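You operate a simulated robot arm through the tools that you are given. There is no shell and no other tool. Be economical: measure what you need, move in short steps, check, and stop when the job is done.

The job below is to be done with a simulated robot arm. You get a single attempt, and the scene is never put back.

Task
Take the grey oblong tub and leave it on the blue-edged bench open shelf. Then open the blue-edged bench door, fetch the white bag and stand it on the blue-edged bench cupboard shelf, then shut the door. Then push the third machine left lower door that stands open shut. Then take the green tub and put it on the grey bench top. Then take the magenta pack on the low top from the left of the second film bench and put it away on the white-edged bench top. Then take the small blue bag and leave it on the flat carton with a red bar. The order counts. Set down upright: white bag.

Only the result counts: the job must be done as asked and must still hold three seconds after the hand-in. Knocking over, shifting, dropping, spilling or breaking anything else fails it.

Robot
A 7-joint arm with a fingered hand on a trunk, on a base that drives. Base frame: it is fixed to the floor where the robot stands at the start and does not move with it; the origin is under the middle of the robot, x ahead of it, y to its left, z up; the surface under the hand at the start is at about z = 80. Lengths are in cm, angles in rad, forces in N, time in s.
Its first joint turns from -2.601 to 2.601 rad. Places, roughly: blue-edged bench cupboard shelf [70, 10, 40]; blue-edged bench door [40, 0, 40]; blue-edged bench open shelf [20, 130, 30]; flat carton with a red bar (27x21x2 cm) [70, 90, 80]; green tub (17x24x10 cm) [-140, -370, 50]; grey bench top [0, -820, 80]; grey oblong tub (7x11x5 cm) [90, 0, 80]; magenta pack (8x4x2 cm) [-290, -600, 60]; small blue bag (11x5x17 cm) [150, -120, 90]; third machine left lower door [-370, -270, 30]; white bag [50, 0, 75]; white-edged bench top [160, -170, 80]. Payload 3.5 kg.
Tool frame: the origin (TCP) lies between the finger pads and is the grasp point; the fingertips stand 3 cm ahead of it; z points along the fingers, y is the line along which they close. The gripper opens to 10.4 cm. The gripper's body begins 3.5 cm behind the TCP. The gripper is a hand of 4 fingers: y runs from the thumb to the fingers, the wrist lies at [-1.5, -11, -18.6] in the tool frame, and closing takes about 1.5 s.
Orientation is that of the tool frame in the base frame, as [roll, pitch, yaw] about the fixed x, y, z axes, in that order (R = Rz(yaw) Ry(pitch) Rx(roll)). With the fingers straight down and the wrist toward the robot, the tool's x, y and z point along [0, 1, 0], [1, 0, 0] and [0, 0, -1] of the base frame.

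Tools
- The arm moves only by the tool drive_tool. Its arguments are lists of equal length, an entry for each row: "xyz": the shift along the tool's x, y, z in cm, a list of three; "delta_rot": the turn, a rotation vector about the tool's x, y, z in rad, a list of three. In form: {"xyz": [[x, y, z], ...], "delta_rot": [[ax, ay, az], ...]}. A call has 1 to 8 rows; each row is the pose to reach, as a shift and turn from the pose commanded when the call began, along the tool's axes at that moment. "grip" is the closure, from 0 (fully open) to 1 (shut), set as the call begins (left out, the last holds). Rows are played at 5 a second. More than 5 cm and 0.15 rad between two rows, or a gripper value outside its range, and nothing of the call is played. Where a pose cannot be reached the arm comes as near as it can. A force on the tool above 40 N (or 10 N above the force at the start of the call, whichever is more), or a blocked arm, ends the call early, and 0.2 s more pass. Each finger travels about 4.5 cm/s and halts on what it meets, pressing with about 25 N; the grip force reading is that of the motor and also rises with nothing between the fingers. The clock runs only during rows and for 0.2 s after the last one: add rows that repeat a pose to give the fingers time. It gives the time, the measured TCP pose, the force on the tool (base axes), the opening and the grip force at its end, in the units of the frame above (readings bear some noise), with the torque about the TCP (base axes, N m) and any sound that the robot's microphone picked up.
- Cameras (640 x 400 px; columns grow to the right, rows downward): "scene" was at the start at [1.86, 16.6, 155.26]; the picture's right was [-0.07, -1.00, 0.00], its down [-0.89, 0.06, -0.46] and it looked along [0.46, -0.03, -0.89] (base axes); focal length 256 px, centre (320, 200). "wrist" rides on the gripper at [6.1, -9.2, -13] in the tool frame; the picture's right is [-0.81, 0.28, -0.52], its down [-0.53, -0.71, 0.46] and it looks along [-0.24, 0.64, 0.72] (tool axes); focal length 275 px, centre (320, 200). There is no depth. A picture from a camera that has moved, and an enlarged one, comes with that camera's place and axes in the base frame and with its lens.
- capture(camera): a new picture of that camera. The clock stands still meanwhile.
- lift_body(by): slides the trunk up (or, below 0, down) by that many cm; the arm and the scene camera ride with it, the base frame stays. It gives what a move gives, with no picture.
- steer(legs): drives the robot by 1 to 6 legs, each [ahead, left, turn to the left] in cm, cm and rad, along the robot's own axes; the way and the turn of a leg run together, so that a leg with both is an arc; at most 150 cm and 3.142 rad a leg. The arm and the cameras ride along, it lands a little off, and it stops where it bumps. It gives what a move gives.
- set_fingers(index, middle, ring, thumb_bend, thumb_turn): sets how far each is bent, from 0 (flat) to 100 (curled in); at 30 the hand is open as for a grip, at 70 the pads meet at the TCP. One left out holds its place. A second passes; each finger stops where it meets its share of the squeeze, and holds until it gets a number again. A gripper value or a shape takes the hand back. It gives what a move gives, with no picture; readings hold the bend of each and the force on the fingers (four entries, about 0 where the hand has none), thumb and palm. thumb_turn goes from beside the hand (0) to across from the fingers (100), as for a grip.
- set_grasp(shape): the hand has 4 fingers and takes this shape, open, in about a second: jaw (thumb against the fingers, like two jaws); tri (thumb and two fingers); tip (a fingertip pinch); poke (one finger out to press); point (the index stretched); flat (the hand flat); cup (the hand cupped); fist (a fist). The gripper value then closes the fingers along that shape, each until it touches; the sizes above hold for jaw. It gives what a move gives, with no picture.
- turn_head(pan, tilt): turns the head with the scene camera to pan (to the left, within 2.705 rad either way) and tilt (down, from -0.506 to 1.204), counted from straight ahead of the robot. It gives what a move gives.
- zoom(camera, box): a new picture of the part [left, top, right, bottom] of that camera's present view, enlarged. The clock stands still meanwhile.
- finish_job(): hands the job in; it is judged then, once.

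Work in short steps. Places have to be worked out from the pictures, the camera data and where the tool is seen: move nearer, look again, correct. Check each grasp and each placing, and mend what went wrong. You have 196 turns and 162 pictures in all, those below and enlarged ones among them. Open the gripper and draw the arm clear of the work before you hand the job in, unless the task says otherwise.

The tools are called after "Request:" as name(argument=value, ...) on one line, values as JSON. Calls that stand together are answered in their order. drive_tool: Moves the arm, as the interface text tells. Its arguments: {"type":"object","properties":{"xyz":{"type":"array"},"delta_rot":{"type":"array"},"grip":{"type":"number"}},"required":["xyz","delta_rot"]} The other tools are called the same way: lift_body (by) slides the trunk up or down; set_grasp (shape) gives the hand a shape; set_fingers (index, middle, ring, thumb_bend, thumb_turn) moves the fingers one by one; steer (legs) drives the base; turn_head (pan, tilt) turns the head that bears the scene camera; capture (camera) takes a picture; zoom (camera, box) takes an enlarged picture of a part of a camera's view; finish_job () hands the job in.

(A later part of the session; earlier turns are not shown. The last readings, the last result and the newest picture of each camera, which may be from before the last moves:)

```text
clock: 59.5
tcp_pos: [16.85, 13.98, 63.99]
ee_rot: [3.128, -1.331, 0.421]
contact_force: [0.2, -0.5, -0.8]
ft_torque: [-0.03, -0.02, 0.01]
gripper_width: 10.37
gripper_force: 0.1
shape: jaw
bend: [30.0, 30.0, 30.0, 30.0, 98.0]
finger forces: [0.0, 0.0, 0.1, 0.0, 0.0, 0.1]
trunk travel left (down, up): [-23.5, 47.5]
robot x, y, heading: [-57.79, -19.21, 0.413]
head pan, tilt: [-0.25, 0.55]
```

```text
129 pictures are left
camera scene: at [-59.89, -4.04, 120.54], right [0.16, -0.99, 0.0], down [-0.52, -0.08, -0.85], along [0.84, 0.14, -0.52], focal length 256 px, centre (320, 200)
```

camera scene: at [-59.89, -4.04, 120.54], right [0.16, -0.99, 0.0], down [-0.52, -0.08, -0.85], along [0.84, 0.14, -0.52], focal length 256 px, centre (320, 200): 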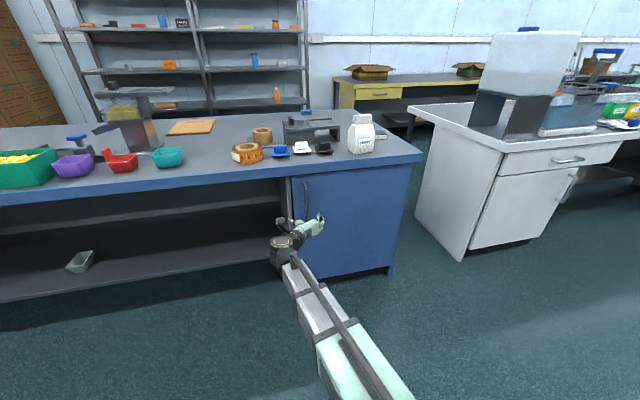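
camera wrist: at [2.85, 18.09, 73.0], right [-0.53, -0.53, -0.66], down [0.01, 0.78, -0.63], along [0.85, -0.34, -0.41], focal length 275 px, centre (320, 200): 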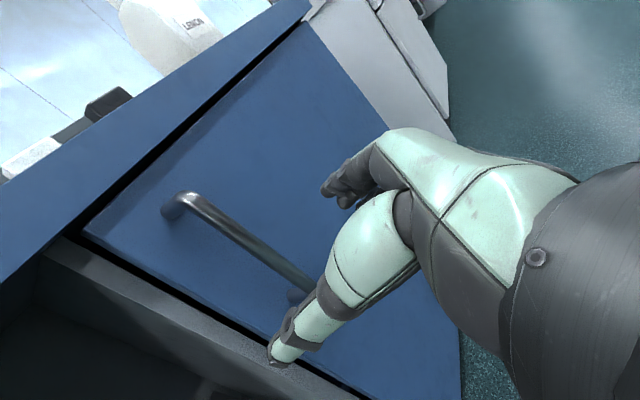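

The bar is 8 cm ahead and about 1.6 cm to the right of the TCP. I move the open hand around it.

Request:
drive_tool(xyz=[[0, 1.6, 0], [0.7, 1.6, 3], [1.3, 1.6, 5.5], [1.75, 1.6, 7.2], [1.75, 1.6, 7.2]], delta_rot=[[0, 0, 0], [0, 0, 0], [0, 0, 0], [0, 0, 0], [0, 0, 0]])

Request:
capture(camera="wrist")

```text
clock: 60.7
tcp_pos: [24.19, 15.32, 64.13]
ee_rot: [3.132, -1.331, 0.415]
contact_force: [0.5, -0.3, -0.8]
ft_torque: [-0.02, -0.02, -0.01]
gripper_width: 10.34
gripper_force: 0.0
shape: jaw
bend: [30.0, 30.0, 30.0, 30.0, 98.0]
finger forces: [0.0, 0.1, 0.1, 0.0, 0.0, 0.0]
trunk travel left (down, up): [-23.5, 47.5]
robot x, y, heading: [-57.73, -19.26, 0.415]
head pan, tilt: [-0.25, 0.55]
```

```text
128 pictures are left
camera wrist: at [10.23, 19.51, 73.09], right [-0.53, -0.53, -0.66], down [0.01, 0.78, -0.63], along [0.85, -0.34, -0.41], focal length 275 px, centre (320, 200)
```

wrist: 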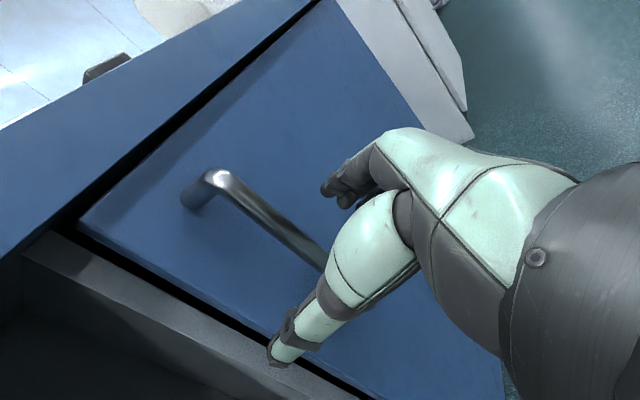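

Triangulating the two wrist views with the scene view puts the bar at d ≈ 32, s ≈ 3.7, so I go 3 cm further and 1 cm right.

Request:
drive_tool(xyz=[[0, 0.9, 0], [0.4, 0.9, 1.6], [0.7, 0.9, 3.0], [0.7, 0.9, 3.0]], delta_rot=[[0, 0, 0], [0, 0, 0], [0, 0, 0], [0, 0, 0]])

Request:
capture(camera="wrist")

Request:
zoom(camera="scene", box=[250, 160, 370, 270])

```text
clock: 61.7
tcp_pos: [27.56, 15.83, 63.87]
ee_rot: [3.134, -1.331, 0.414]
contact_force: [-1.2, -0.2, -0.8]
ft_torque: [0.0, -0.02, -0.03]
gripper_width: 10.34
gripper_force: 0.0
shape: jaw
bend: [30.0, 30.0, 30.0, 30.0, 98.0]
finger forces: [0.0, 0.0, 0.0, 0.0, 0.0, 0.0]
trunk travel left (down, up): [-23.5, 47.5]
robot x, y, heading: [-57.86, -19.51, 0.412]
head pan, tilt: [-0.25, 0.55]
```

```text
127 pictures are left
camera wrist: at [13.56, 19.96, 73.0], right [-0.53, -0.53, -0.66], down [0.01, 0.78, -0.63], along [0.85, -0.34, -0.41], focal length 275 px, centre (320, 200)
```

wrist: 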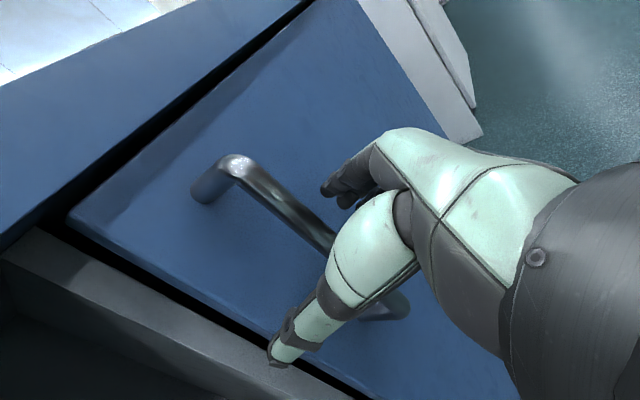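

```text
3.64 times, centred on (310, 215) of scene
camera zoom: at [-59.88, -4.04, 120.54], right [0.16, -0.99, 0.0], down [-0.52, -0.08, -0.85], along [0.84, 0.14, -0.52], focal length 930 px, centre (356, 146)
```

zoom: 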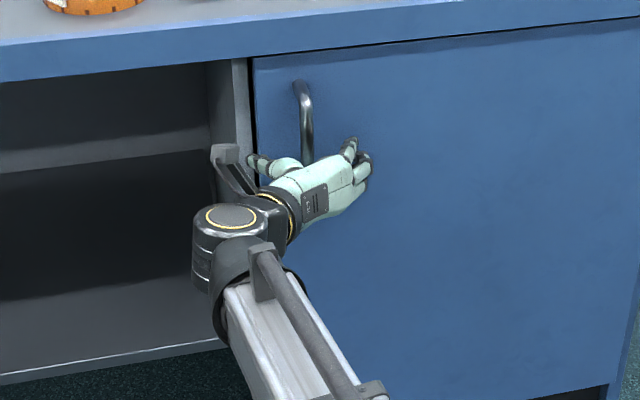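

The bar lies between thumb and fingers. I close the hand.

Request:
drive_tool(xyz=[[0, 0, 0], [0, 0, 0], [0, 0, 0], [0, 0, 0], [0, 0, 0], [0, 0, 0], [0, 0, 0], [0, 0, 0]], delta_rot=[[0, 0, 0], [0, 0, 0], [0, 0, 0], [0, 0, 0], [0, 0, 0], [0, 0, 0], [0, 0, 0], [0, 0, 0]], grip=1)

Request:
capture(camera="wrist")

```text
clock: 63.5
tcp_pos: [27.5, 15.9, 63.96]
ee_rot: [3.13, -1.332, 0.417]
contact_force: [-0.8, 1.0, 0.5]
ft_torque: [-0.04, -0.06, -0.01]
gripper_width: 0.01
gripper_force: 24.5
shape: jaw
bend: [71.0, 70.0, 66.0, 73.0, 100.0]
finger forces: [4.2, 0.0, 2.2, 0.1, 22.2, 0.0]
trunk travel left (down, up): [-23.5, 47.5]
robot x, y, heading: [-58.32, -19.01, 0.411]
head pan, tilt: [-0.25, 0.55]
```

```text
125 pictures are left
camera wrist: at [13.54, 20.0, 72.99], right [-0.53, -0.53, -0.66], down [0.01, 0.78, -0.63], along [0.85, -0.34, -0.41], focal length 275 px, centre (320, 200)
```

wrist: 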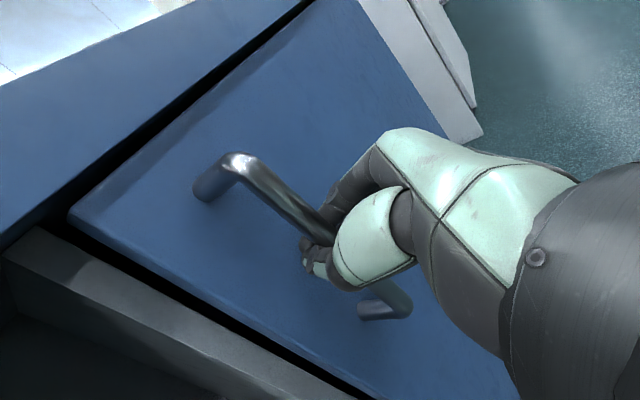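

Fingers shut fully; either they hooked behind the bar or shut in front of it. A gentle 3 cm pull will tell.

Request:
drive_tool(xyz=[[-0.24, 0, -1], [-0.5, 0.1, -2], [-0.7, 0.2, -3], [-0.7, 0.2, -3]], delta_rot=[[0, 0, 0], [0, 0, 0], [0, 0, 0], [0, 0, 0]])

Request:
capture(camera="wrist")

```text
clock: 64.5
tcp_pos: [24.72, 14.37, 63.84]
ee_rot: [3.133, -1.331, 0.414]
contact_force: [1.2, -1.3, 0.2]
ft_torque: [-0.06, -0.03, 0.02]
gripper_width: 0.0
gripper_force: 24.6
shape: jaw
bend: [71.0, 70.0, 66.0, 73.0, 100.0]
finger forces: [5.2, 0.0, 2.8, 0.0, 0.1, 0.0]
trunk travel left (down, up): [-23.5, 47.5]
robot x, y, heading: [-58.2, -19.52, 0.414]
head pan, tilt: [-0.25, 0.55]
```

```text
124 pictures are left
camera wrist: at [10.76, 18.49, 72.99], right [-0.53, -0.53, -0.66], down [0.01, 0.78, -0.63], along [0.85, -0.34, -0.41], focal length 275 px, centre (320, 200)
```

wrist: 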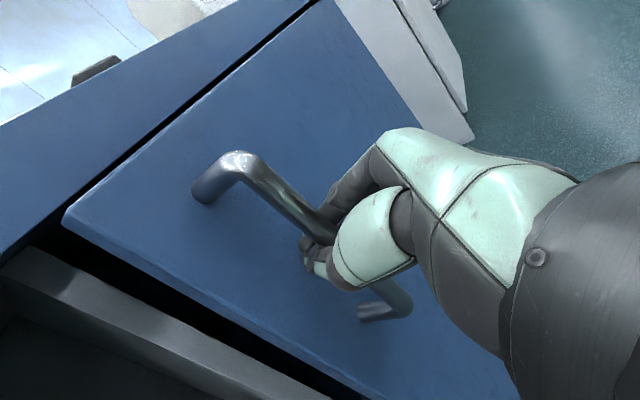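

The door follows the hand – the bar is hooked. I pull on along the arc about the hinge, turning the hand a little with it.

Request:
drive_tool(xyz=[[-0.59, 0.55, -2.43], [-1.26, 1.2, -5.22], [-1.93, 2.0, -7.97], [-2.57, 3.0, -10.64], [-3.2, 4.2, -13.27], [-3.82, 5.5, -15.8], [-4.4, 7.0, -18.2], [-4.4, 7.0, -18.2]], delta_rot=[[0.03, 0, -0.007], [0.068, 0, -0.016], [0.1, 0, -0.024], [0.136, 0, -0.033], [0.175, 0, -0.042], [0.204, 0, -0.05], [0.243, 0, -0.059], [0.243, 0, -0.059]])

Request:
capture(camera="scene")

Request:
capture(camera="wrist")

```text
clock: 66.3
tcp_pos: [10.28, 0.64, 64.17]
ee_rot: [3.14, -1.331, 0.659]
contact_force: [5.2, -2.9, -5.5]
ft_torque: [0.03, -0.01, 0.01]
gripper_width: 0.01
gripper_force: 25.0
shape: jaw
bend: [71.0, 70.0, 67.0, 73.0, 100.0]
finger forces: [4.9, 0.7, 2.7, 0.0, 0.2, 0.1]
trunk travel left (down, up): [-23.5, 47.5]
robot x, y, heading: [-57.7, -19.3, 0.412]
head pan, tilt: [-0.25, 0.55]
```

```text
123 pictures are left
camera scene: at [-59.82, -4.05, 120.54], right [0.16, -0.99, 0.0], down [-0.52, -0.08, -0.85], along [0.84, 0.14, -0.52], focal length 256 px, centre (320, 200)
```

scene: 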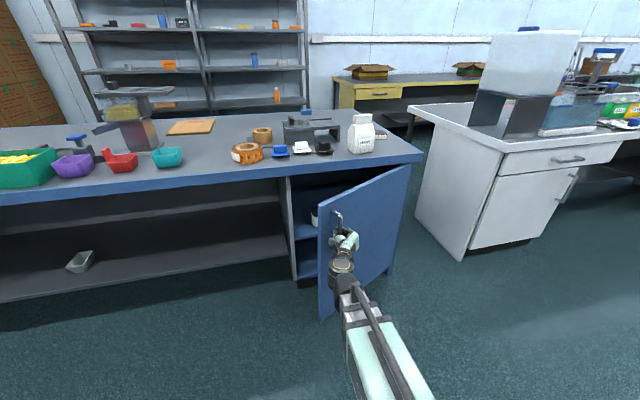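

```text
122 pictures are left
camera wrist: at [-4.26, 1.26, 73.1], right [-0.38, -0.64, -0.66], down [-0.18, 0.76, -0.63], along [0.91, -0.12, -0.41], focal length 275 px, centre (320, 200)
```

wrist: 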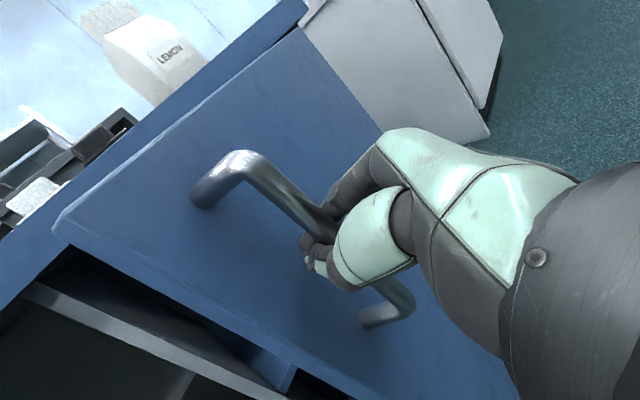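

The door is about 32° open. Before moving the base I check what stands to the right and behind.

Request:
turn_head(pan=-1.7, tilt=0.7)

Request:
capture(camera="scene")

```text
clock: 67.9
tcp_pos: [10.38, 0.75, 64.07]
ee_rot: [-3.14, -1.332, 0.654]
contact_force: [5.3, -3.8, -6.0]
ft_torque: [-0.01, -0.03, 0.0]
gripper_width: 0.0
gripper_force: 25.5
shape: jaw
bend: [71.0, 70.0, 67.0, 73.0, 100.0]
finger forces: [5.0, 0.9, 2.7, 0.0, 0.1, 0.0]
trunk travel left (down, up): [-23.5, 47.5]
robot x, y, heading: [-57.81, -19.31, 0.41]
head pan, tilt: [-1.7, 0.7]
```

```text
121 pictures are left
camera scene: at [-66.31, -13.65, 119.24], right [-0.96, -0.28, 0.0], down [-0.18, 0.62, -0.76], along [0.21, -0.73, -0.64], focal length 256 px, centre (320, 200)
```

scene: 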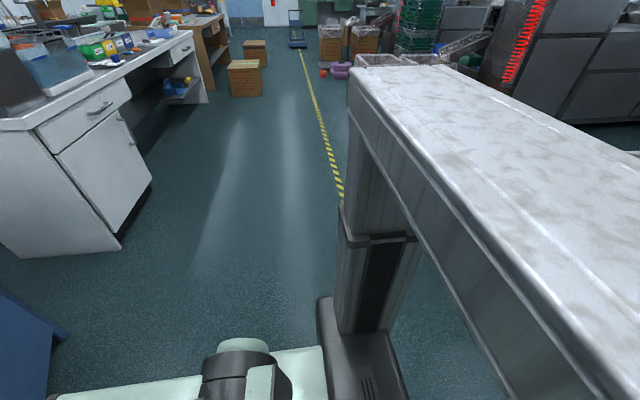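

That white thing is the robot's own mast; the floor is free. I continue the arc with the base (to ≈45°), then turn the hand in place to follow the door.

Request:
steer(legs=[[-8.5, -6.7, 0]])

Request:
drive_tool(xyz=[[0, 0, 0], [0, 0, 0], [0, 0, 0], [0, 0, 0]], delta_rot=[[0.1, 0, -0.024], [0.2, 0, -0.048], [0.3, 0, -0.072], [0.39, 0, -0.094]])

Request:
steer(legs=[[-7.7, -10, 0]])

Request:
turn_head(pan=-0.25, tilt=0.6)

Request:
capture(camera="scene")

```text
clock: 69.0
tcp_pos: [5.15, -8.93, 64.13]
ee_rot: [3.135, -1.331, 0.661]
contact_force: [2.6, -1.1, 1.0]
ft_torque: [-0.05, -0.06, -0.03]
gripper_width: 0.01
gripper_force: 25.2
shape: jaw
bend: [71.0, 70.0, 70.0, 74.0, 100.0]
finger forces: [1.3, 0.1, 3.0, 0.0, 1.2, 0.1]
trunk travel left (down, up): [-23.5, 47.5]
robot x, y, heading: [-63.11, -28.66, 0.412]
head pan, tilt: [-1.7, 0.7]
```

```text
clock: 70.0
tcp_pos: [5.2, -8.92, 64.13]
ee_rot: [3.126, -1.335, 1.072]
contact_force: [1.7, -0.8, 0.6]
ft_torque: [0.01, -0.08, 0.01]
gripper_width: 0.0
gripper_force: 25.0
shape: jaw
bend: [71.0, 70.0, 70.0, 74.0, 100.0]
finger forces: [0.1, 0.0, 1.5, 0.0, 0.3, 0.0]
trunk travel left (down, up): [-23.5, 47.5]
robot x, y, heading: [-63.06, -28.78, 0.408]
head pan, tilt: [-1.7, 0.7]
```

```text
clock: 71.3
tcp_pos: [2.11, -21.21, 64.07]
ee_rot: [3.124, -1.335, 1.072]
contact_force: [4.0, -1.4, 0.3]
ft_torque: [-0.04, -0.11, 0.01]
gripper_width: 0.0
gripper_force: 24.6
shape: jaw
bend: [71.0, 70.0, 70.0, 74.0, 100.0]
finger forces: [0.0, 0.0, 4.1, 0.0, 0.0, 0.1]
trunk travel left (down, up): [-23.5, 47.5]
robot x, y, heading: [-66.12, -41.16, 0.411]
head pan, tilt: [-1.7, 0.7]
```

```text
clock: 72.9
tcp_pos: [2.23, -21.28, 64.07]
ee_rot: [3.127, -1.336, 1.068]
contact_force: [3.5, -0.6, 0.1]
ft_torque: [-0.02, -0.07, 0.04]
gripper_width: 0.0
gripper_force: 24.9
shape: jaw
bend: [71.0, 70.0, 70.0, 74.0, 100.0]
finger forces: [0.1, 0.0, 3.8, 0.0, 0.1, 0.1]
trunk travel left (down, up): [-23.5, 47.5]
robot x, y, heading: [-65.94, -40.98, 0.407]
head pan, tilt: [-0.25, 0.6]
```

```text
120 pictures are left
camera scene: at [-68.16, -25.8, 120.09], right [0.16, -0.99, 0.0], down [-0.56, -0.09, -0.82], along [0.81, 0.13, -0.57], focal length 256 px, centre (320, 200)
```

scene: 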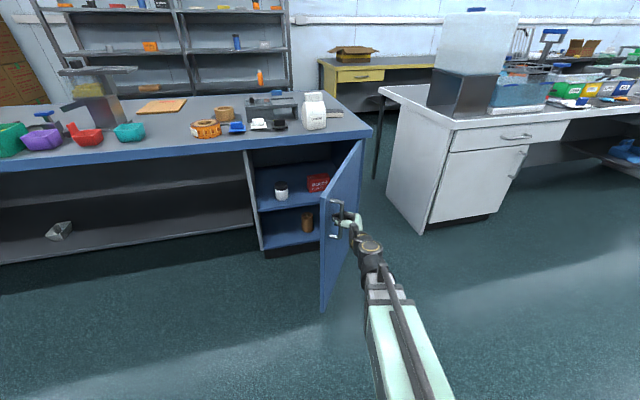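

The door is about 62° open and the shelf with a cup and a red box is visible. I go on to about 85°.

Request:
steer(legs=[[-4.8, -11.3, 0], [-1.5, -8, 0]])

Request:
capture(camera="scene")

Request:
capture(camera="wrist")

```text
clock: 74.8
tcp_pos: [4.02, -41.03, 64.1]
ee_rot: [3.131, -1.336, 1.069]
contact_force: [3.9, 0.8, 0.7]
ft_torque: [0.02, -0.19, 0.06]
gripper_width: 0.0
gripper_force: 24.5
shape: jaw
bend: [71.0, 70.0, 70.0, 74.0, 100.0]
finger forces: [0.1, 0.0, 4.2, 0.0, 0.0, 0.1]
trunk travel left (down, up): [-23.5, 47.5]
robot x, y, heading: [-63.89, -61.15, 0.416]
head pan, tilt: [-0.25, 0.6]
```

```text
119 pictures are left
camera scene: at [-66.25, -45.86, 120.09], right [0.16, -0.99, 0.0], down [-0.56, -0.09, -0.82], along [0.81, 0.13, -0.57], focal length 256 px, centre (320, 200)
```

scene: 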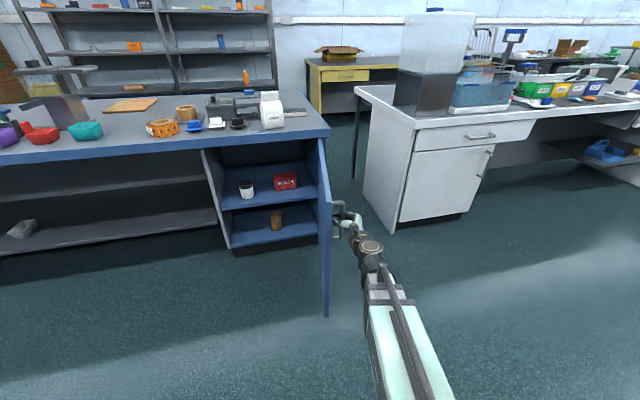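

```text
118 pictures are left
camera wrist: at [-9.59, -46.25, 73.02], right [-0.1, -0.74, -0.67], down [-0.46, 0.63, -0.63], along [0.88, 0.25, -0.4], focal length 275 px, centre (320, 200)
```

wrist: 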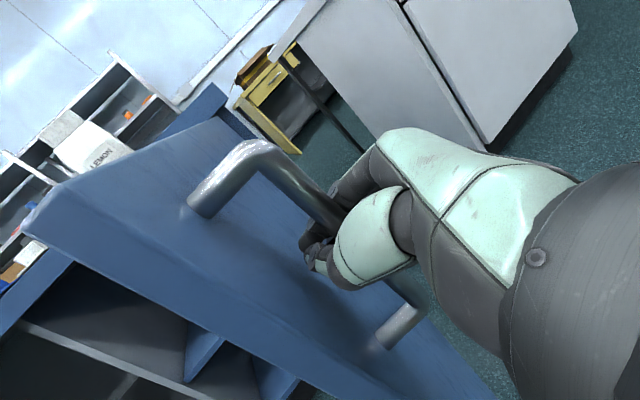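

The door stands near 88° open, enough. I open the hand and draw it back off the handle.

Request:
drive_tool(xyz=[[0, 0, 0], [0, 0, 0], [0, 0, 0], [0, 0, 0], [0, 0, 0], [0, 0, 0], [0, 0, 0], [0, 0, 0]], delta_rot=[[0, 0, 0], [0, 0, 0], [0, 0, 0], [0, 0, 0], [0, 0, 0], [0, 0, 0], [0, 0, 0], [0, 0, 0]], grip=0)

Request:
drive_tool(xyz=[[0, 0.5, -3], [0, 1, -6], [0, 1.5, -9], [0, 2, -12]], delta_rot=[[0, 0, 0], [0, 0, 0], [0, 0, 0], [0, 0, 0]])

Request:
capture(camera="scene")

```text
clock: 76.6
tcp_pos: [3.95, -41.1, 63.99]
ee_rot: [3.128, -1.336, 1.07]
contact_force: [-0.2, -0.3, -0.2]
ft_torque: [0.0, -0.02, -0.01]
gripper_width: 10.36
gripper_force: 0.1
shape: jaw
bend: [30.0, 30.0, 30.0, 30.0, 98.0]
finger forces: [0.1, 0.0, 0.1, 0.0, 0.1, 0.0]
trunk travel left (down, up): [-23.5, 47.5]
robot x, y, heading: [-64.14, -61.09, 0.413]
head pan, tilt: [-0.25, 0.6]
```

```text
clock: 77.6
tcp_pos: [-0.15, -52.27, 66.28]
ee_rot: [3.095, -1.34, 1.102]
contact_force: [0.4, -0.7, -0.5]
ft_torque: [0.0, -0.01, 0.04]
gripper_width: 10.37
gripper_force: 0.0
shape: jaw
bend: [30.0, 30.0, 30.0, 30.0, 98.0]
finger forces: [0.0, 0.1, 0.0, 0.0, 0.0, 0.0]
out of reach, approached as far as the arm can: row 4
trunk travel left (down, up): [-23.5, 47.5]
robot x, y, heading: [-64.02, -60.9, 0.414]
head pan, tilt: [-0.25, 0.6]
```

```text
117 pictures are left
camera scene: at [-66.26, -45.87, 120.09], right [0.16, -0.99, 0.0], down [-0.56, -0.09, -0.83], along [0.81, 0.13, -0.56], focal length 256 px, centre (320, 200)
```

scene: 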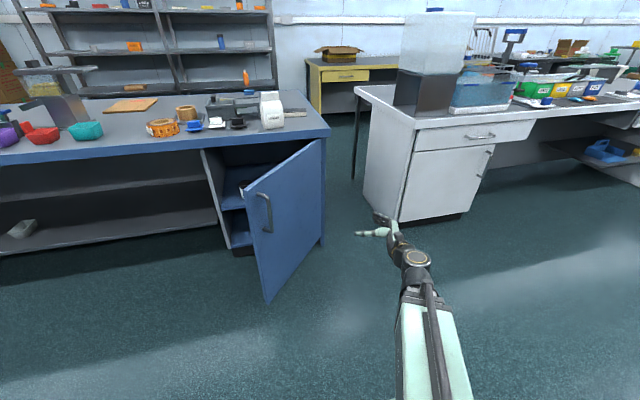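

The withdrawing fingers dragged the door back to about 55°. I'll push it open from its inner side: first bring base back-left and the arm straight ahead, hand closed.

Request:
steer(legs=[[-12, 45, 0]])

Request:
drive_tool(xyz=[[0.77, -0.14, 3.3], [1.54, -0.28, 6.6], [2.31, -0.41, 9.8], [3.08, -0.55, 13.1], [3.85, -0.69, 16.4], [4.62, -0.83, 19.7], [5.39, -0.96, 22.9], [6.16, -1.1, 26.2]], delta_rot=[[-0.084, 0, 0.02], [-0.168, 0, 0.04], [-0.252, 0, 0.059], [-0.336, 0, 0.079], [-0.419, 0, 0.099], [-0.503, 0, 0.119], [-0.587, 0, 0.138], [-0.671, 0, 0.158]], grip=1)

Request:
capture(camera="scene")

```text
clock: 80.4
tcp_pos: [-29.26, -15.56, 66.28]
ee_rot: [3.089, -1.34, 1.116]
contact_force: [0.6, -0.3, 0.4]
ft_torque: [0.02, -0.03, 0.01]
gripper_width: 10.36
gripper_force: 0.0
shape: jaw
bend: [30.0, 30.0, 30.0, 30.0, 98.0]
finger forces: [0.1, 0.0, 0.1, 0.0, 0.0, 0.1]
trunk travel left (down, up): [-23.5, 47.5]
robot x, y, heading: [-93.2, -24.51, 0.414]
head pan, tilt: [-0.25, 0.6]
```

```text
clock: 82.2
tcp_pos: [-17.13, 8.51, 66.16]
ee_rot: [3.109, -1.347, 0.405]
contact_force: [0.1, -0.5, -0.5]
ft_torque: [0.0, -0.02, 0.02]
gripper_width: 0.0
gripper_force: 25.2
shape: jaw
bend: [70.0, 70.0, 70.0, 46.0, 100.0]
finger forces: [0.0, 0.0, 0.1, 0.0, 0.1, 0.1]
out of reach, approached as far as the arm can: row 2
trunk travel left (down, up): [-23.5, 47.5]
robot x, y, heading: [-93.03, -25.22, 0.416]
head pan, tilt: [-0.25, 0.6]
```

```text
116 pictures are left
camera scene: at [-95.42, -9.72, 120.1], right [0.17, -0.99, 0.0], down [-0.56, -0.09, -0.83], along [0.81, 0.14, -0.56], focal length 256 px, centre (320, 200)
```

scene: 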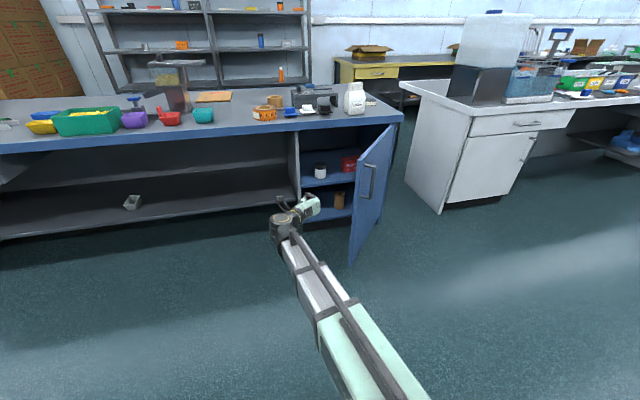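

The free edge of the door is near d -2, s -7. I advance 12 cm on its inner side, then sweep right with the base.

Request:
steer(legs=[[12, 0, 0], [0, -26, 0], [-7, -15, 0]])

Request:
capture(camera="scene")

```text
clock: 85.9
tcp_pos: [4.35, -26.88, 66.22]
ee_rot: [3.112, -1.349, 0.408]
contact_force: [0.0, -0.5, 0.6]
ft_torque: [-0.02, 0.02, 0.0]
gripper_width: 0.03
gripper_force: 25.4
shape: jaw
bend: [70.0, 70.0, 70.0, 46.0, 100.0]
finger forces: [0.1, 0.1, 0.0, 0.0, 0.1, 0.0]
trunk travel left (down, up): [-23.5, 47.5]
robot x, y, heading: [-71.13, -60.82, 0.421]
head pan, tilt: [-0.25, 0.6]
```

```text
115 pictures are left
camera scene: at [-73.95, -45.52, 120.09], right [0.17, -0.99, 0.0], down [-0.56, -0.1, -0.83], along [0.81, 0.14, -0.56], focal length 256 px, centre (320, 200)
```

scene: 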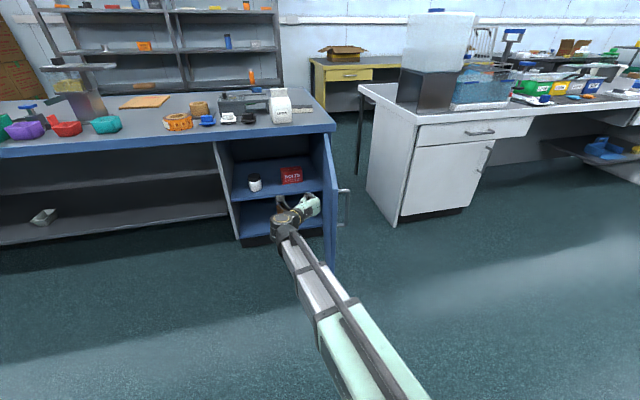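

The door is back near 88°. I push further to bring it past 100°.

Request:
steer(legs=[[2, -24, 0]])

Request:
steer(legs=[[-25, 30, 0]])

Request:
capture(camera="scene")

```text
clock: 87.7
tcp_pos: [15.66, -47.41, 66.18]
ee_rot: [3.108, -1.346, 0.413]
contact_force: [0.4, -0.1, -0.8]
ft_torque: [-0.01, 0.01, 0.0]
gripper_width: 0.0
gripper_force: 25.8
shape: jaw
bend: [70.0, 70.0, 70.0, 46.0, 100.0]
finger forces: [0.0, 0.0, 0.1, 0.0, 0.0, 0.0]
trunk travel left (down, up): [-23.5, 47.5]
robot x, y, heading: [-60.1, -81.49, 0.425]
head pan, tilt: [-0.25, 0.6]
```

```text
clock: 90.3
tcp_pos: [-19.66, -30.73, 66.12]
ee_rot: [3.107, -1.346, 0.415]
contact_force: [1.0, 1.2, -0.3]
ft_torque: [0.01, -0.01, -0.01]
gripper_width: 0.01
gripper_force: 25.4
shape: jaw
bend: [70.0, 70.0, 70.0, 47.0, 100.0]
finger forces: [0.1, 0.0, 0.0, 0.1, 0.0, 0.1]
trunk travel left (down, up): [-23.5, 47.5]
robot x, y, heading: [-95.28, -64.64, 0.426]
head pan, tilt: [-0.25, 0.6]
stopped in leg 1: the robot was blocked; the commanded pose is now the measured one
```

```text
114 pictures are left
camera scene: at [-97.71, -49.39, 120.09], right [0.17, -0.98, 0.0], down [-0.56, -0.1, -0.83], along [0.81, 0.14, -0.56], focal length 256 px, centre (320, 200)
```

scene: 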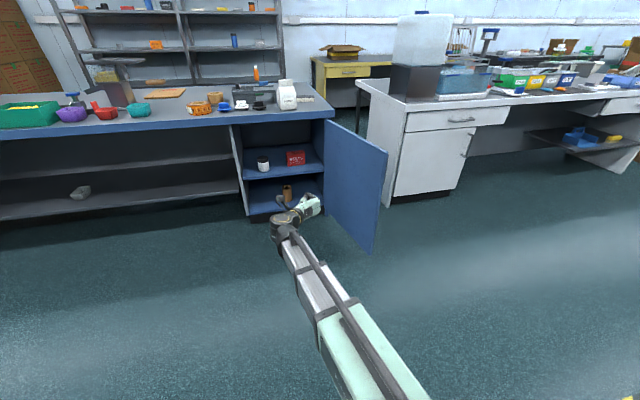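

The door is now wide open (~120°). But the base was blocked at its back-left, so I look behind at once.

Request:
turn_head(pan=2.6, tilt=0.9)

Request:
capture(camera="scene")

Request:
turn_head(pan=-2.65, tilt=0.6)

Request:
capture(camera="scene")

```text
clock: 92.8
tcp_pos: [-19.53, -30.7, 66.13]
ee_rot: [3.115, -1.347, 0.408]
contact_force: [0.1, 0.8, 0.0]
ft_torque: [0.04, 0.0, 0.0]
gripper_width: 0.0
gripper_force: 25.2
shape: jaw
bend: [70.0, 70.0, 70.0, 47.0, 100.0]
finger forces: [0.0, 0.0, 0.0, 0.0, 0.1, 0.0]
trunk travel left (down, up): [-23.5, 47.5]
robot x, y, heading: [-95.22, -64.16, 0.422]
head pan, tilt: [2.601, 0.901]
```

```text
113 pictures are left
camera scene: at [-113.92, -50.04, 117.62], right [0.12, 0.99, 0.0], down [0.78, -0.09, -0.62], along [-0.62, 0.07, -0.78], focal length 256 px, centre (320, 200)
```

scene: 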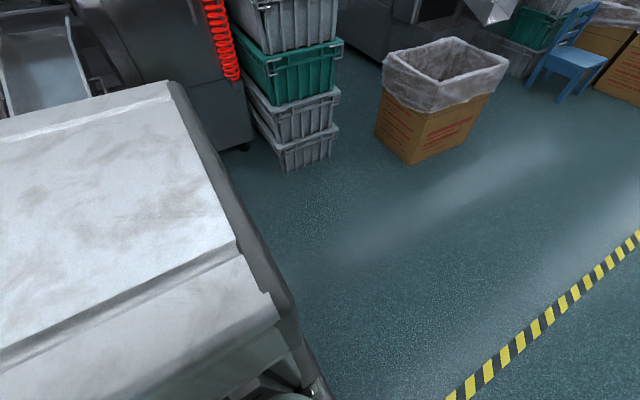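

```text
clock: 96.9
tcp_pos: [-19.5, -30.57, 66.1]
ee_rot: [3.107, -1.347, 0.415]
contact_force: [0.2, 0.3, -0.1]
ft_torque: [0.0, 0.01, 0.0]
gripper_width: 0.0
gripper_force: 25.4
shape: jaw
bend: [70.0, 70.0, 70.0, 47.0, 100.0]
finger forces: [0.0, 0.0, 0.0, 0.0, 0.0, 0.1]
trunk travel left (down, up): [-23.5, 47.5]
robot x, y, heading: [-95.18, -64.66, 0.423]
head pan, tilt: [-2.649, 0.6]
```

```text
112 pictures are left
camera scene: at [-111.8, -57.94, 120.09], right [-0.79, 0.61, 0.0], down [0.34, 0.45, -0.83], along [-0.5, -0.65, -0.56], focal length 256 px, centre (320, 200)
```

scene: 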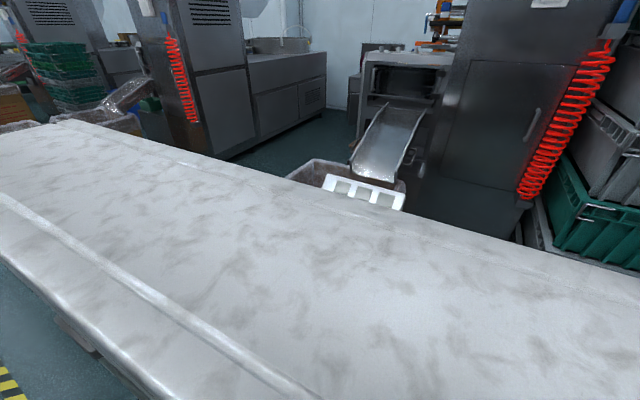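

The white top is the robot's own mast; the base did reach its target. To rule out contact with the waste box behind, I raise the trunk (needed for the bag anyway) and look.

Request:
lift_body(by=40)

Request:
capture(camera="scene")

```text
clock: 100.7
tcp_pos: [-19.6, -30.7, 106.06]
ee_rot: [3.112, -1.346, 0.408]
contact_force: [0.0, -0.3, 0.2]
ft_torque: [0.01, 0.03, 0.0]
gripper_width: 0.01
gripper_force: 24.9
shape: jaw
bend: [70.0, 70.0, 70.0, 47.0, 100.0]
finger forces: [0.1, 0.0, 0.1, 0.1, 0.0, 0.1]
trunk travel left (down, up): [-63.5, 7.5]
robot x, y, heading: [-95.31, -64.69, 0.428]
head pan, tilt: [-2.649, 0.6]
```

```text
111 pictures are left
camera scene: at [-111.8, -57.93, 160.09], right [-0.79, 0.61, 0.0], down [0.34, 0.45, -0.83], along [-0.5, -0.65, -0.56], focal length 256 px, centre (320, 200)
```

scene: 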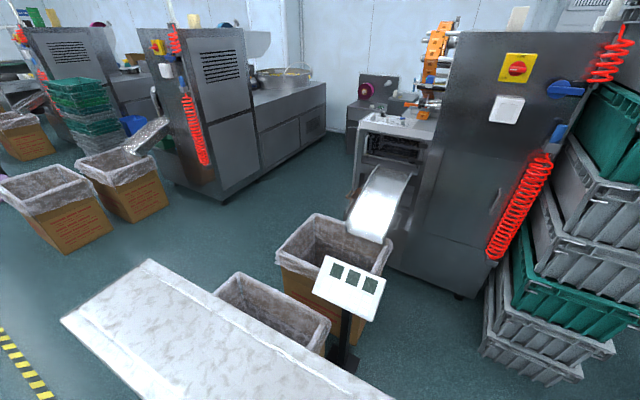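

No sign of a displaced box (stand and boxes are where they were). I drive forward towards the bag, keeping the hand at z 106, and look at it.

Request:
steer(legs=[[50, 10, -0.025]])

Request:
turn_head(pan=0.0, tilt=0.75)

Request:
capture(camera="scene")

Request:
capture(camera="wrist")

```text
clock: 103.7
tcp_pos: [22.87, -3.08, 106.26]
ee_rot: [3.104, -1.347, 0.396]
contact_force: [0.2, 0.8, 0.1]
ft_torque: [0.0, -0.01, 0.05]
gripper_width: 0.0
gripper_force: 25.0
shape: jaw
bend: [70.0, 70.0, 70.0, 47.0, 100.0]
finger forces: [0.0, 0.1, 0.0, 0.1, 0.0, 0.1]
trunk travel left (down, up): [-63.5, 7.5]
robot x, y, heading: [-53.72, -35.51, 0.403]
head pan, tilt: [-2.649, 0.6]
```

```text
clock: 106.0
tcp_pos: [22.89, -3.17, 106.14]
ee_rot: [3.113, -1.346, 0.385]
contact_force: [0.1, 0.1, -0.3]
ft_torque: [0.0, 0.03, 0.01]
gripper_width: 0.02
gripper_force: 25.0
shape: jaw
bend: [70.0, 70.0, 70.0, 47.0, 100.0]
finger forces: [0.1, 0.1, 0.0, 0.0, 0.0, 0.0]
trunk travel left (down, up): [-63.5, 7.5]
robot x, y, heading: [-53.96, -34.85, 0.398]
head pan, tilt: [0.0, 0.75]
```

```text
110 pictures are left
camera scene: at [-56.84, -18.15, 158.81], right [0.39, -0.92, 0.0], down [-0.63, -0.27, -0.73], along [0.67, 0.29, -0.68], focal length 256 px, centre (320, 200)
```

scene: 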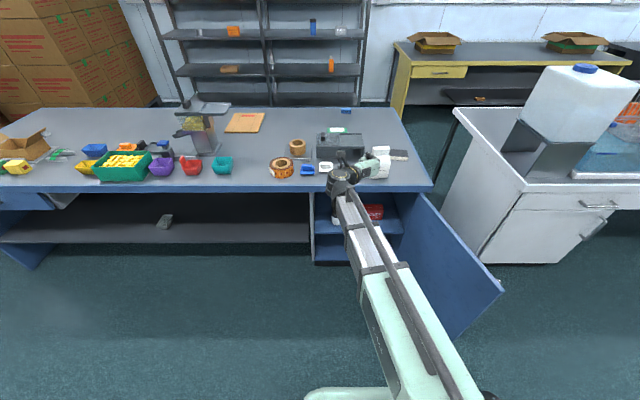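

```text
109 pictures are left
camera wrist: at [8.9, 1.62, 115.0], right [-0.54, -0.5, -0.67], down [0.06, 0.78, -0.63], along [0.84, -0.38, -0.39], focal length 275 px, centre (320, 200)
```

wrist: 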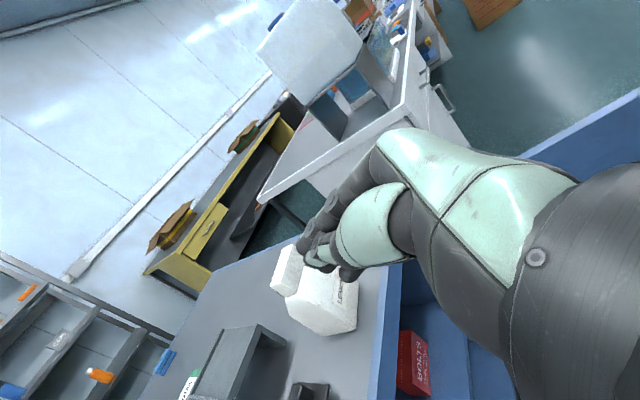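

The hand hides the bag. I tilt the tool back to 0.6 rad, open the hand and shift it left to see the bag.

Request:
drive_tool(xyz=[[0, -1.5, 0], [0, -3, 0], [0, -4.5, 0], [0, -6, 0], [0, -7.5, 0], [0, -9, 0]], delta_rot=[[0, -0.125, 0], [0, -0.25, 0], [0, -0.375, 0], [0, -0.5, 0], [0, -0.625, 0], [0, -0.745, 0]], grip=0)

Request:
zoom(camera="scene", box=[300, 110, 460, 230])

Request:
capture(camera="wrist")

```text
clock: 107.4
tcp_pos: [19.78, 5.42, 106.16]
ee_rot: [3.133, -0.6, 0.362]
contact_force: [0.3, 0.2, 0.6]
ft_torque: [0.0, 0.01, 0.03]
gripper_width: 10.4
gripper_force: 0.0
shape: jaw
bend: [30.0, 30.0, 30.0, 30.0, 98.0]
finger forces: [0.0, 0.1, 0.0, 0.0, 0.0, 0.0]
trunk travel left (down, up): [-63.5, 7.5]
robot x, y, heading: [-54.07, -35.43, 0.403]
head pan, tilt: [0.0, 0.75]
```

```text
3.33 times, centred on (380, 170) of scene
camera zoom: at [-56.83, -18.13, 158.8], right [0.39, -0.92, 0.0], down [-0.63, -0.27, -0.73], along [0.67, 0.29, -0.68], focal length 852 px, centre (120, 300)
```

zoom: 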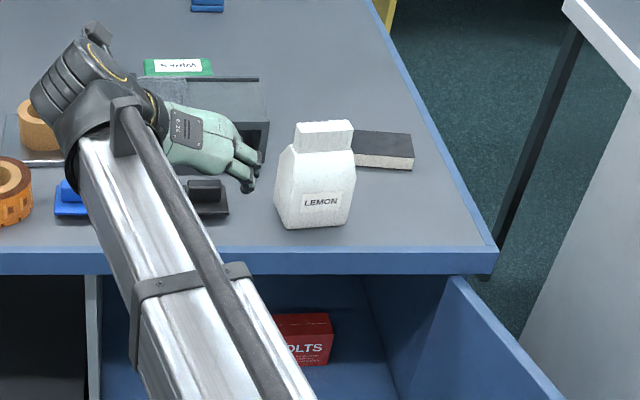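

```text
107 pictures are left
camera wrist: at [14.22, 13.37, 120.3], right [-0.8, -0.59, -0.03], down [-0.42, 0.6, -0.68], along [0.42, -0.54, -0.73], focal length 275 px, centre (320, 200)
```

wrist: 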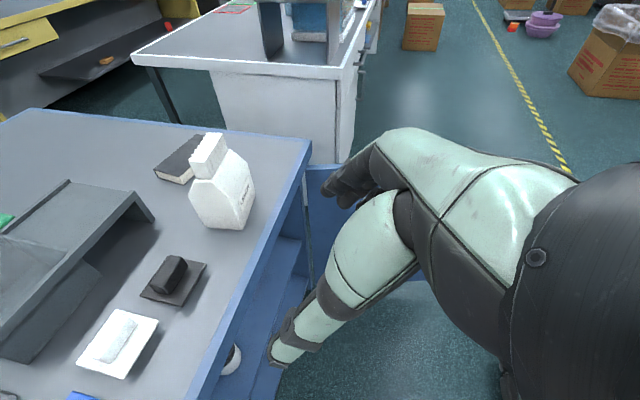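

The bag is parallel to the bench (≈10.5 wide along the bench, ≈7 deep), centre near d 44, s -22, about 16 high. I will grip it front-to-back with the tool leaning to the left, so I first yaw the tool by +1.6 rad.

Request:
drive_tool(xyz=[[0, 0, 0], [0, 0, 0], [0, 0, 0], [0, 0, 0], [0, 0, 0], [0, 0, 0]], delta_rot=[[0.076, 0, -0.11], [0.151, 0, -0.22], [0.227, 0, -0.331], [0.302, 0, -0.441], [0.378, 0, -0.552], [0.454, 0, -0.662]])

Request:
drive_tool(xyz=[[0, 0, 0], [0, 0, 0], [0, 0, 0], [0, 0, 0], [0, 0, 0], [0, 0, 0]], delta_rot=[[0.076, 0, -0.11], [0.151, 0, -0.22], [0.227, 0, -0.331], [0.302, 0, -0.441], [0.378, 0, -0.552], [0.454, 0, -0.662]])

Request:
steer(legs=[[22, -12, 0]])

Request:
capture(camera="scene")

Request:
capture(camera="wrist")

```text
clock: 108.8
tcp_pos: [19.68, 5.26, 106.16]
ee_rot: [3.132, -0.597, 1.168]
contact_force: [0.8, 0.1, -0.1]
ft_torque: [0.05, 0.01, -0.02]
gripper_width: 10.38
gripper_force: 0.1
shape: jaw
bend: [30.0, 30.0, 30.0, 30.0, 98.0]
finger forces: [0.1, 0.0, 0.0, 0.0, 0.0, 0.0]
trunk travel left (down, up): [-63.5, 7.5]
robot x, y, heading: [-53.64, -35.1, 0.4]
head pan, tilt: [0.0, 0.75]
```

```text
clock: 110.2
tcp_pos: [19.58, 5.3, 106.14]
ee_rot: [3.14, -0.594, 1.967]
contact_force: [-0.7, -0.4, -0.7]
ft_torque: [-0.01, 0.03, 0.02]
gripper_width: 10.41
gripper_force: 0.1
shape: jaw
bend: [30.0, 30.0, 30.0, 30.0, 98.0]
finger forces: [0.0, 0.1, 0.0, 0.1, 0.0, 0.1]
trunk travel left (down, up): [-63.5, 7.5]
robot x, y, heading: [-53.48, -35.53, 0.4]
head pan, tilt: [0.0, 0.75]
```

```text
clock: 112.1
tcp_pos: [44.75, 2.51, 106.11]
ee_rot: [3.138, -0.592, 1.962]
contact_force: [-0.3, -0.6, -0.2]
ft_torque: [0.0, 0.03, -0.02]
gripper_width: 10.34
gripper_force: 0.0
shape: jaw
bend: [30.0, 30.0, 30.0, 30.0, 98.0]
finger forces: [0.1, 0.1, 0.0, 0.0, 0.0, 0.1]
trunk travel left (down, up): [-63.5, 7.5]
robot x, y, heading: [-28.98, -38.22, 0.399]
head pan, tilt: [0.0, 0.75]
```

```text
106 pictures are left
camera scene: at [-31.73, -20.87, 158.81], right [0.39, -0.92, 0.0], down [-0.63, -0.27, -0.73], along [0.67, 0.28, -0.68], focal length 256 px, centre (320, 200)
```

scene: 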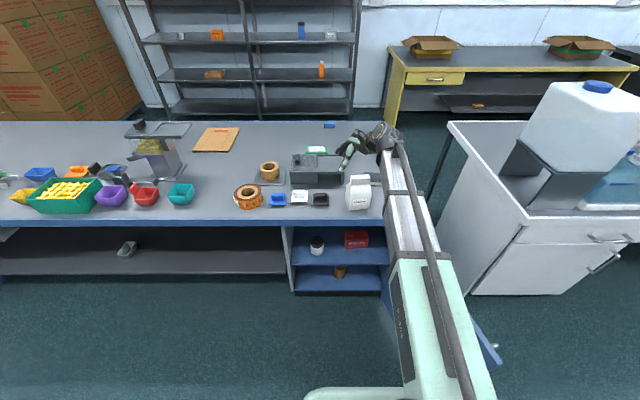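

```text
105 pictures are left
camera wrist: at [37.05, -2.98, 120.28], right [0.62, -0.78, -0.02], down [-0.59, -0.44, -0.68], along [0.52, 0.43, -0.74], focal length 275 px, centre (320, 200)
```

wrist: 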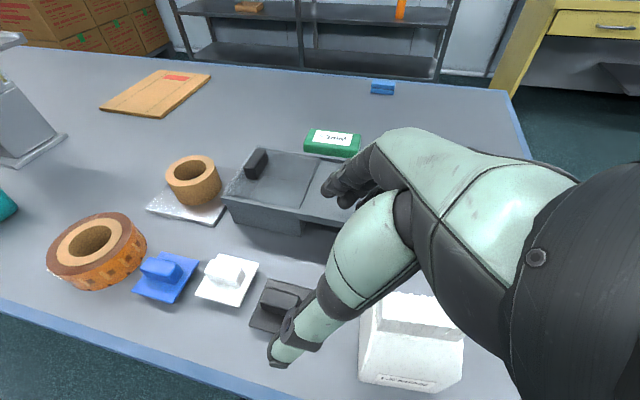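

Bag block centre measures d 43.7, s -22.0 again. I bring the TCP to d 43.8, s -24.2, lean 0.8 rad, and down to z 97.5 with thumb in front of and fingers behind the bag.

Request:
drive_tool(xyz=[[-3.8, 0.8, -2.5], [-7.64, 1.6, -5.13], [-10, 1.6, -1.6], [-12.4, 1.6, 2.0], [-12.4, 1.6, 2.0]], delta_rot=[[0, 0.07, 0], [0, 0.14, 0], [0, 0.208, 0], [0, 0.208, 0], [0, 0.208, 0]])

Request:
capture(camera="wrist")

Request:
zoom(camera="scene", box=[300, 110, 440, 230])

```text
clock: 113.3
tcp_pos: [49.86, -5.34, 97.31]
ee_rot: [3.138, -0.802, 1.964]
contact_force: [0.6, -0.4, -0.5]
ft_torque: [0.02, -0.01, 0.03]
gripper_width: 10.38
gripper_force: 0.1
shape: jaw
bend: [30.0, 30.0, 30.0, 30.0, 98.0]
finger forces: [0.0, 0.1, 0.0, 0.0, 0.0, 0.0]
trunk travel left (down, up): [-63.5, 7.5]
robot x, y, heading: [-28.82, -37.99, 0.399]
head pan, tilt: [0.0, 0.75]
```

```text
104 pictures are left
camera wrist: at [43.22, -13.47, 110.76], right [0.61, -0.76, -0.22], down [-0.64, -0.31, -0.7], along [0.46, 0.57, -0.68], focal length 275 px, centre (320, 200)
```

wrist: 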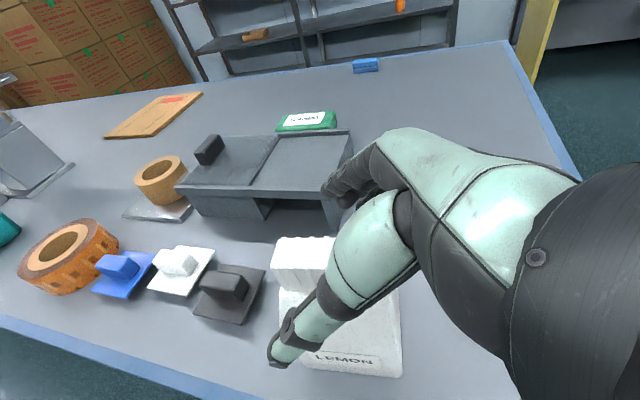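

```text
3.33 times, centred on (370, 170) of scene
camera zoom: at [-31.82, -20.88, 158.81], right [0.39, -0.92, 0.0], down [-0.63, -0.27, -0.73], along [0.67, 0.28, -0.68], focal length 852 px, centre (153, 300)
```

zoom: 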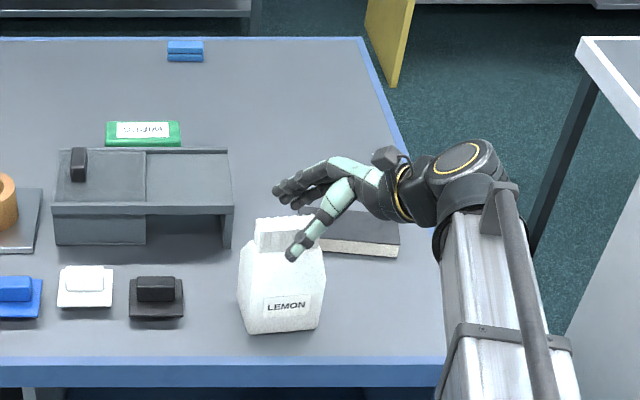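

Thumb is ahead of the bag's front face (d 41) and fingers are behind it. I shift 1.3 cm right and descend to z 89.5.

Request:
drive_tool(xyz=[[-0.9, 0, -0.93], [-2.8, 0, 0.9], [-4.7, 0, 2.7], [-6.5, 0, 4.49], [-6.5, 0, 4.49]], delta_rot=[[0, 0, 0], [0, 0, 0], [0, 0, 0], [0, 0, 0], [0, 0, 0]])

Request:
capture(camera="wrist")

Request:
zoom(camera="scene", box=[300, 110, 440, 230])

```text
clock: 114.5
tcp_pos: [50.34, -6.45, 89.43]
ee_rot: [3.139, -0.803, 1.964]
contact_force: [-0.1, 0.3, 0.1]
ft_torque: [0.01, -0.04, -0.02]
gripper_width: 10.35
gripper_force: 0.1
shape: jaw
bend: [30.0, 30.0, 30.0, 30.0, 98.0]
finger forces: [0.1, 0.0, 0.0, 0.0, 0.0, 0.0]
trunk travel left (down, up): [-63.5, 7.5]
robot x, y, heading: [-28.72, -37.92, 0.402]
head pan, tilt: [0.0, 0.75]
```

```text
102 pictures are left
camera wrist: at [43.68, -14.61, 102.99], right [0.61, -0.76, -0.22], down [-0.64, -0.31, -0.7], along [0.46, 0.57, -0.68], focal length 275 px, centre (320, 200)
```

wrist: 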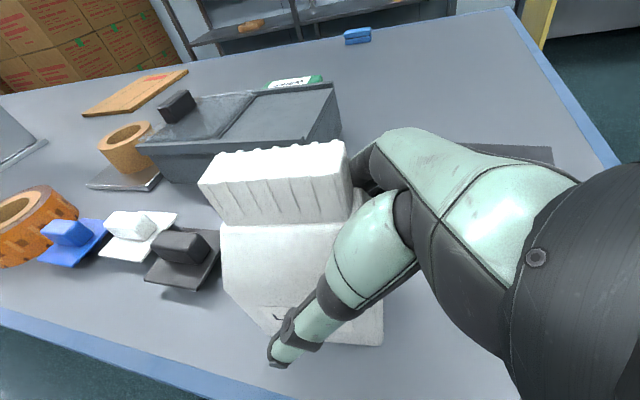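

```text
3.33 times, centred on (370, 170) of scene
camera zoom: at [-31.82, -20.86, 158.81], right [0.39, -0.92, 0.0], down [-0.63, -0.27, -0.73], along [0.67, 0.28, -0.68], focal length 852 px, centre (153, 300)
```

zoom: 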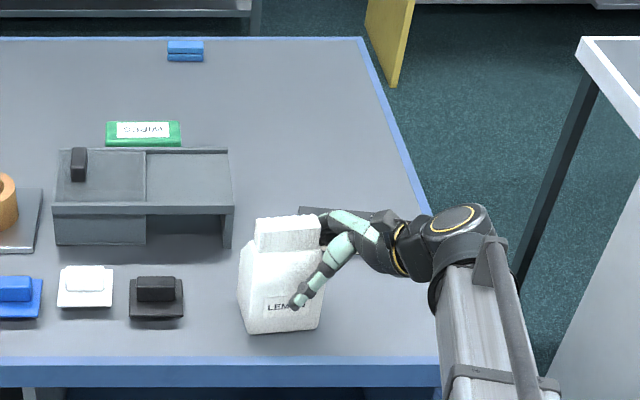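

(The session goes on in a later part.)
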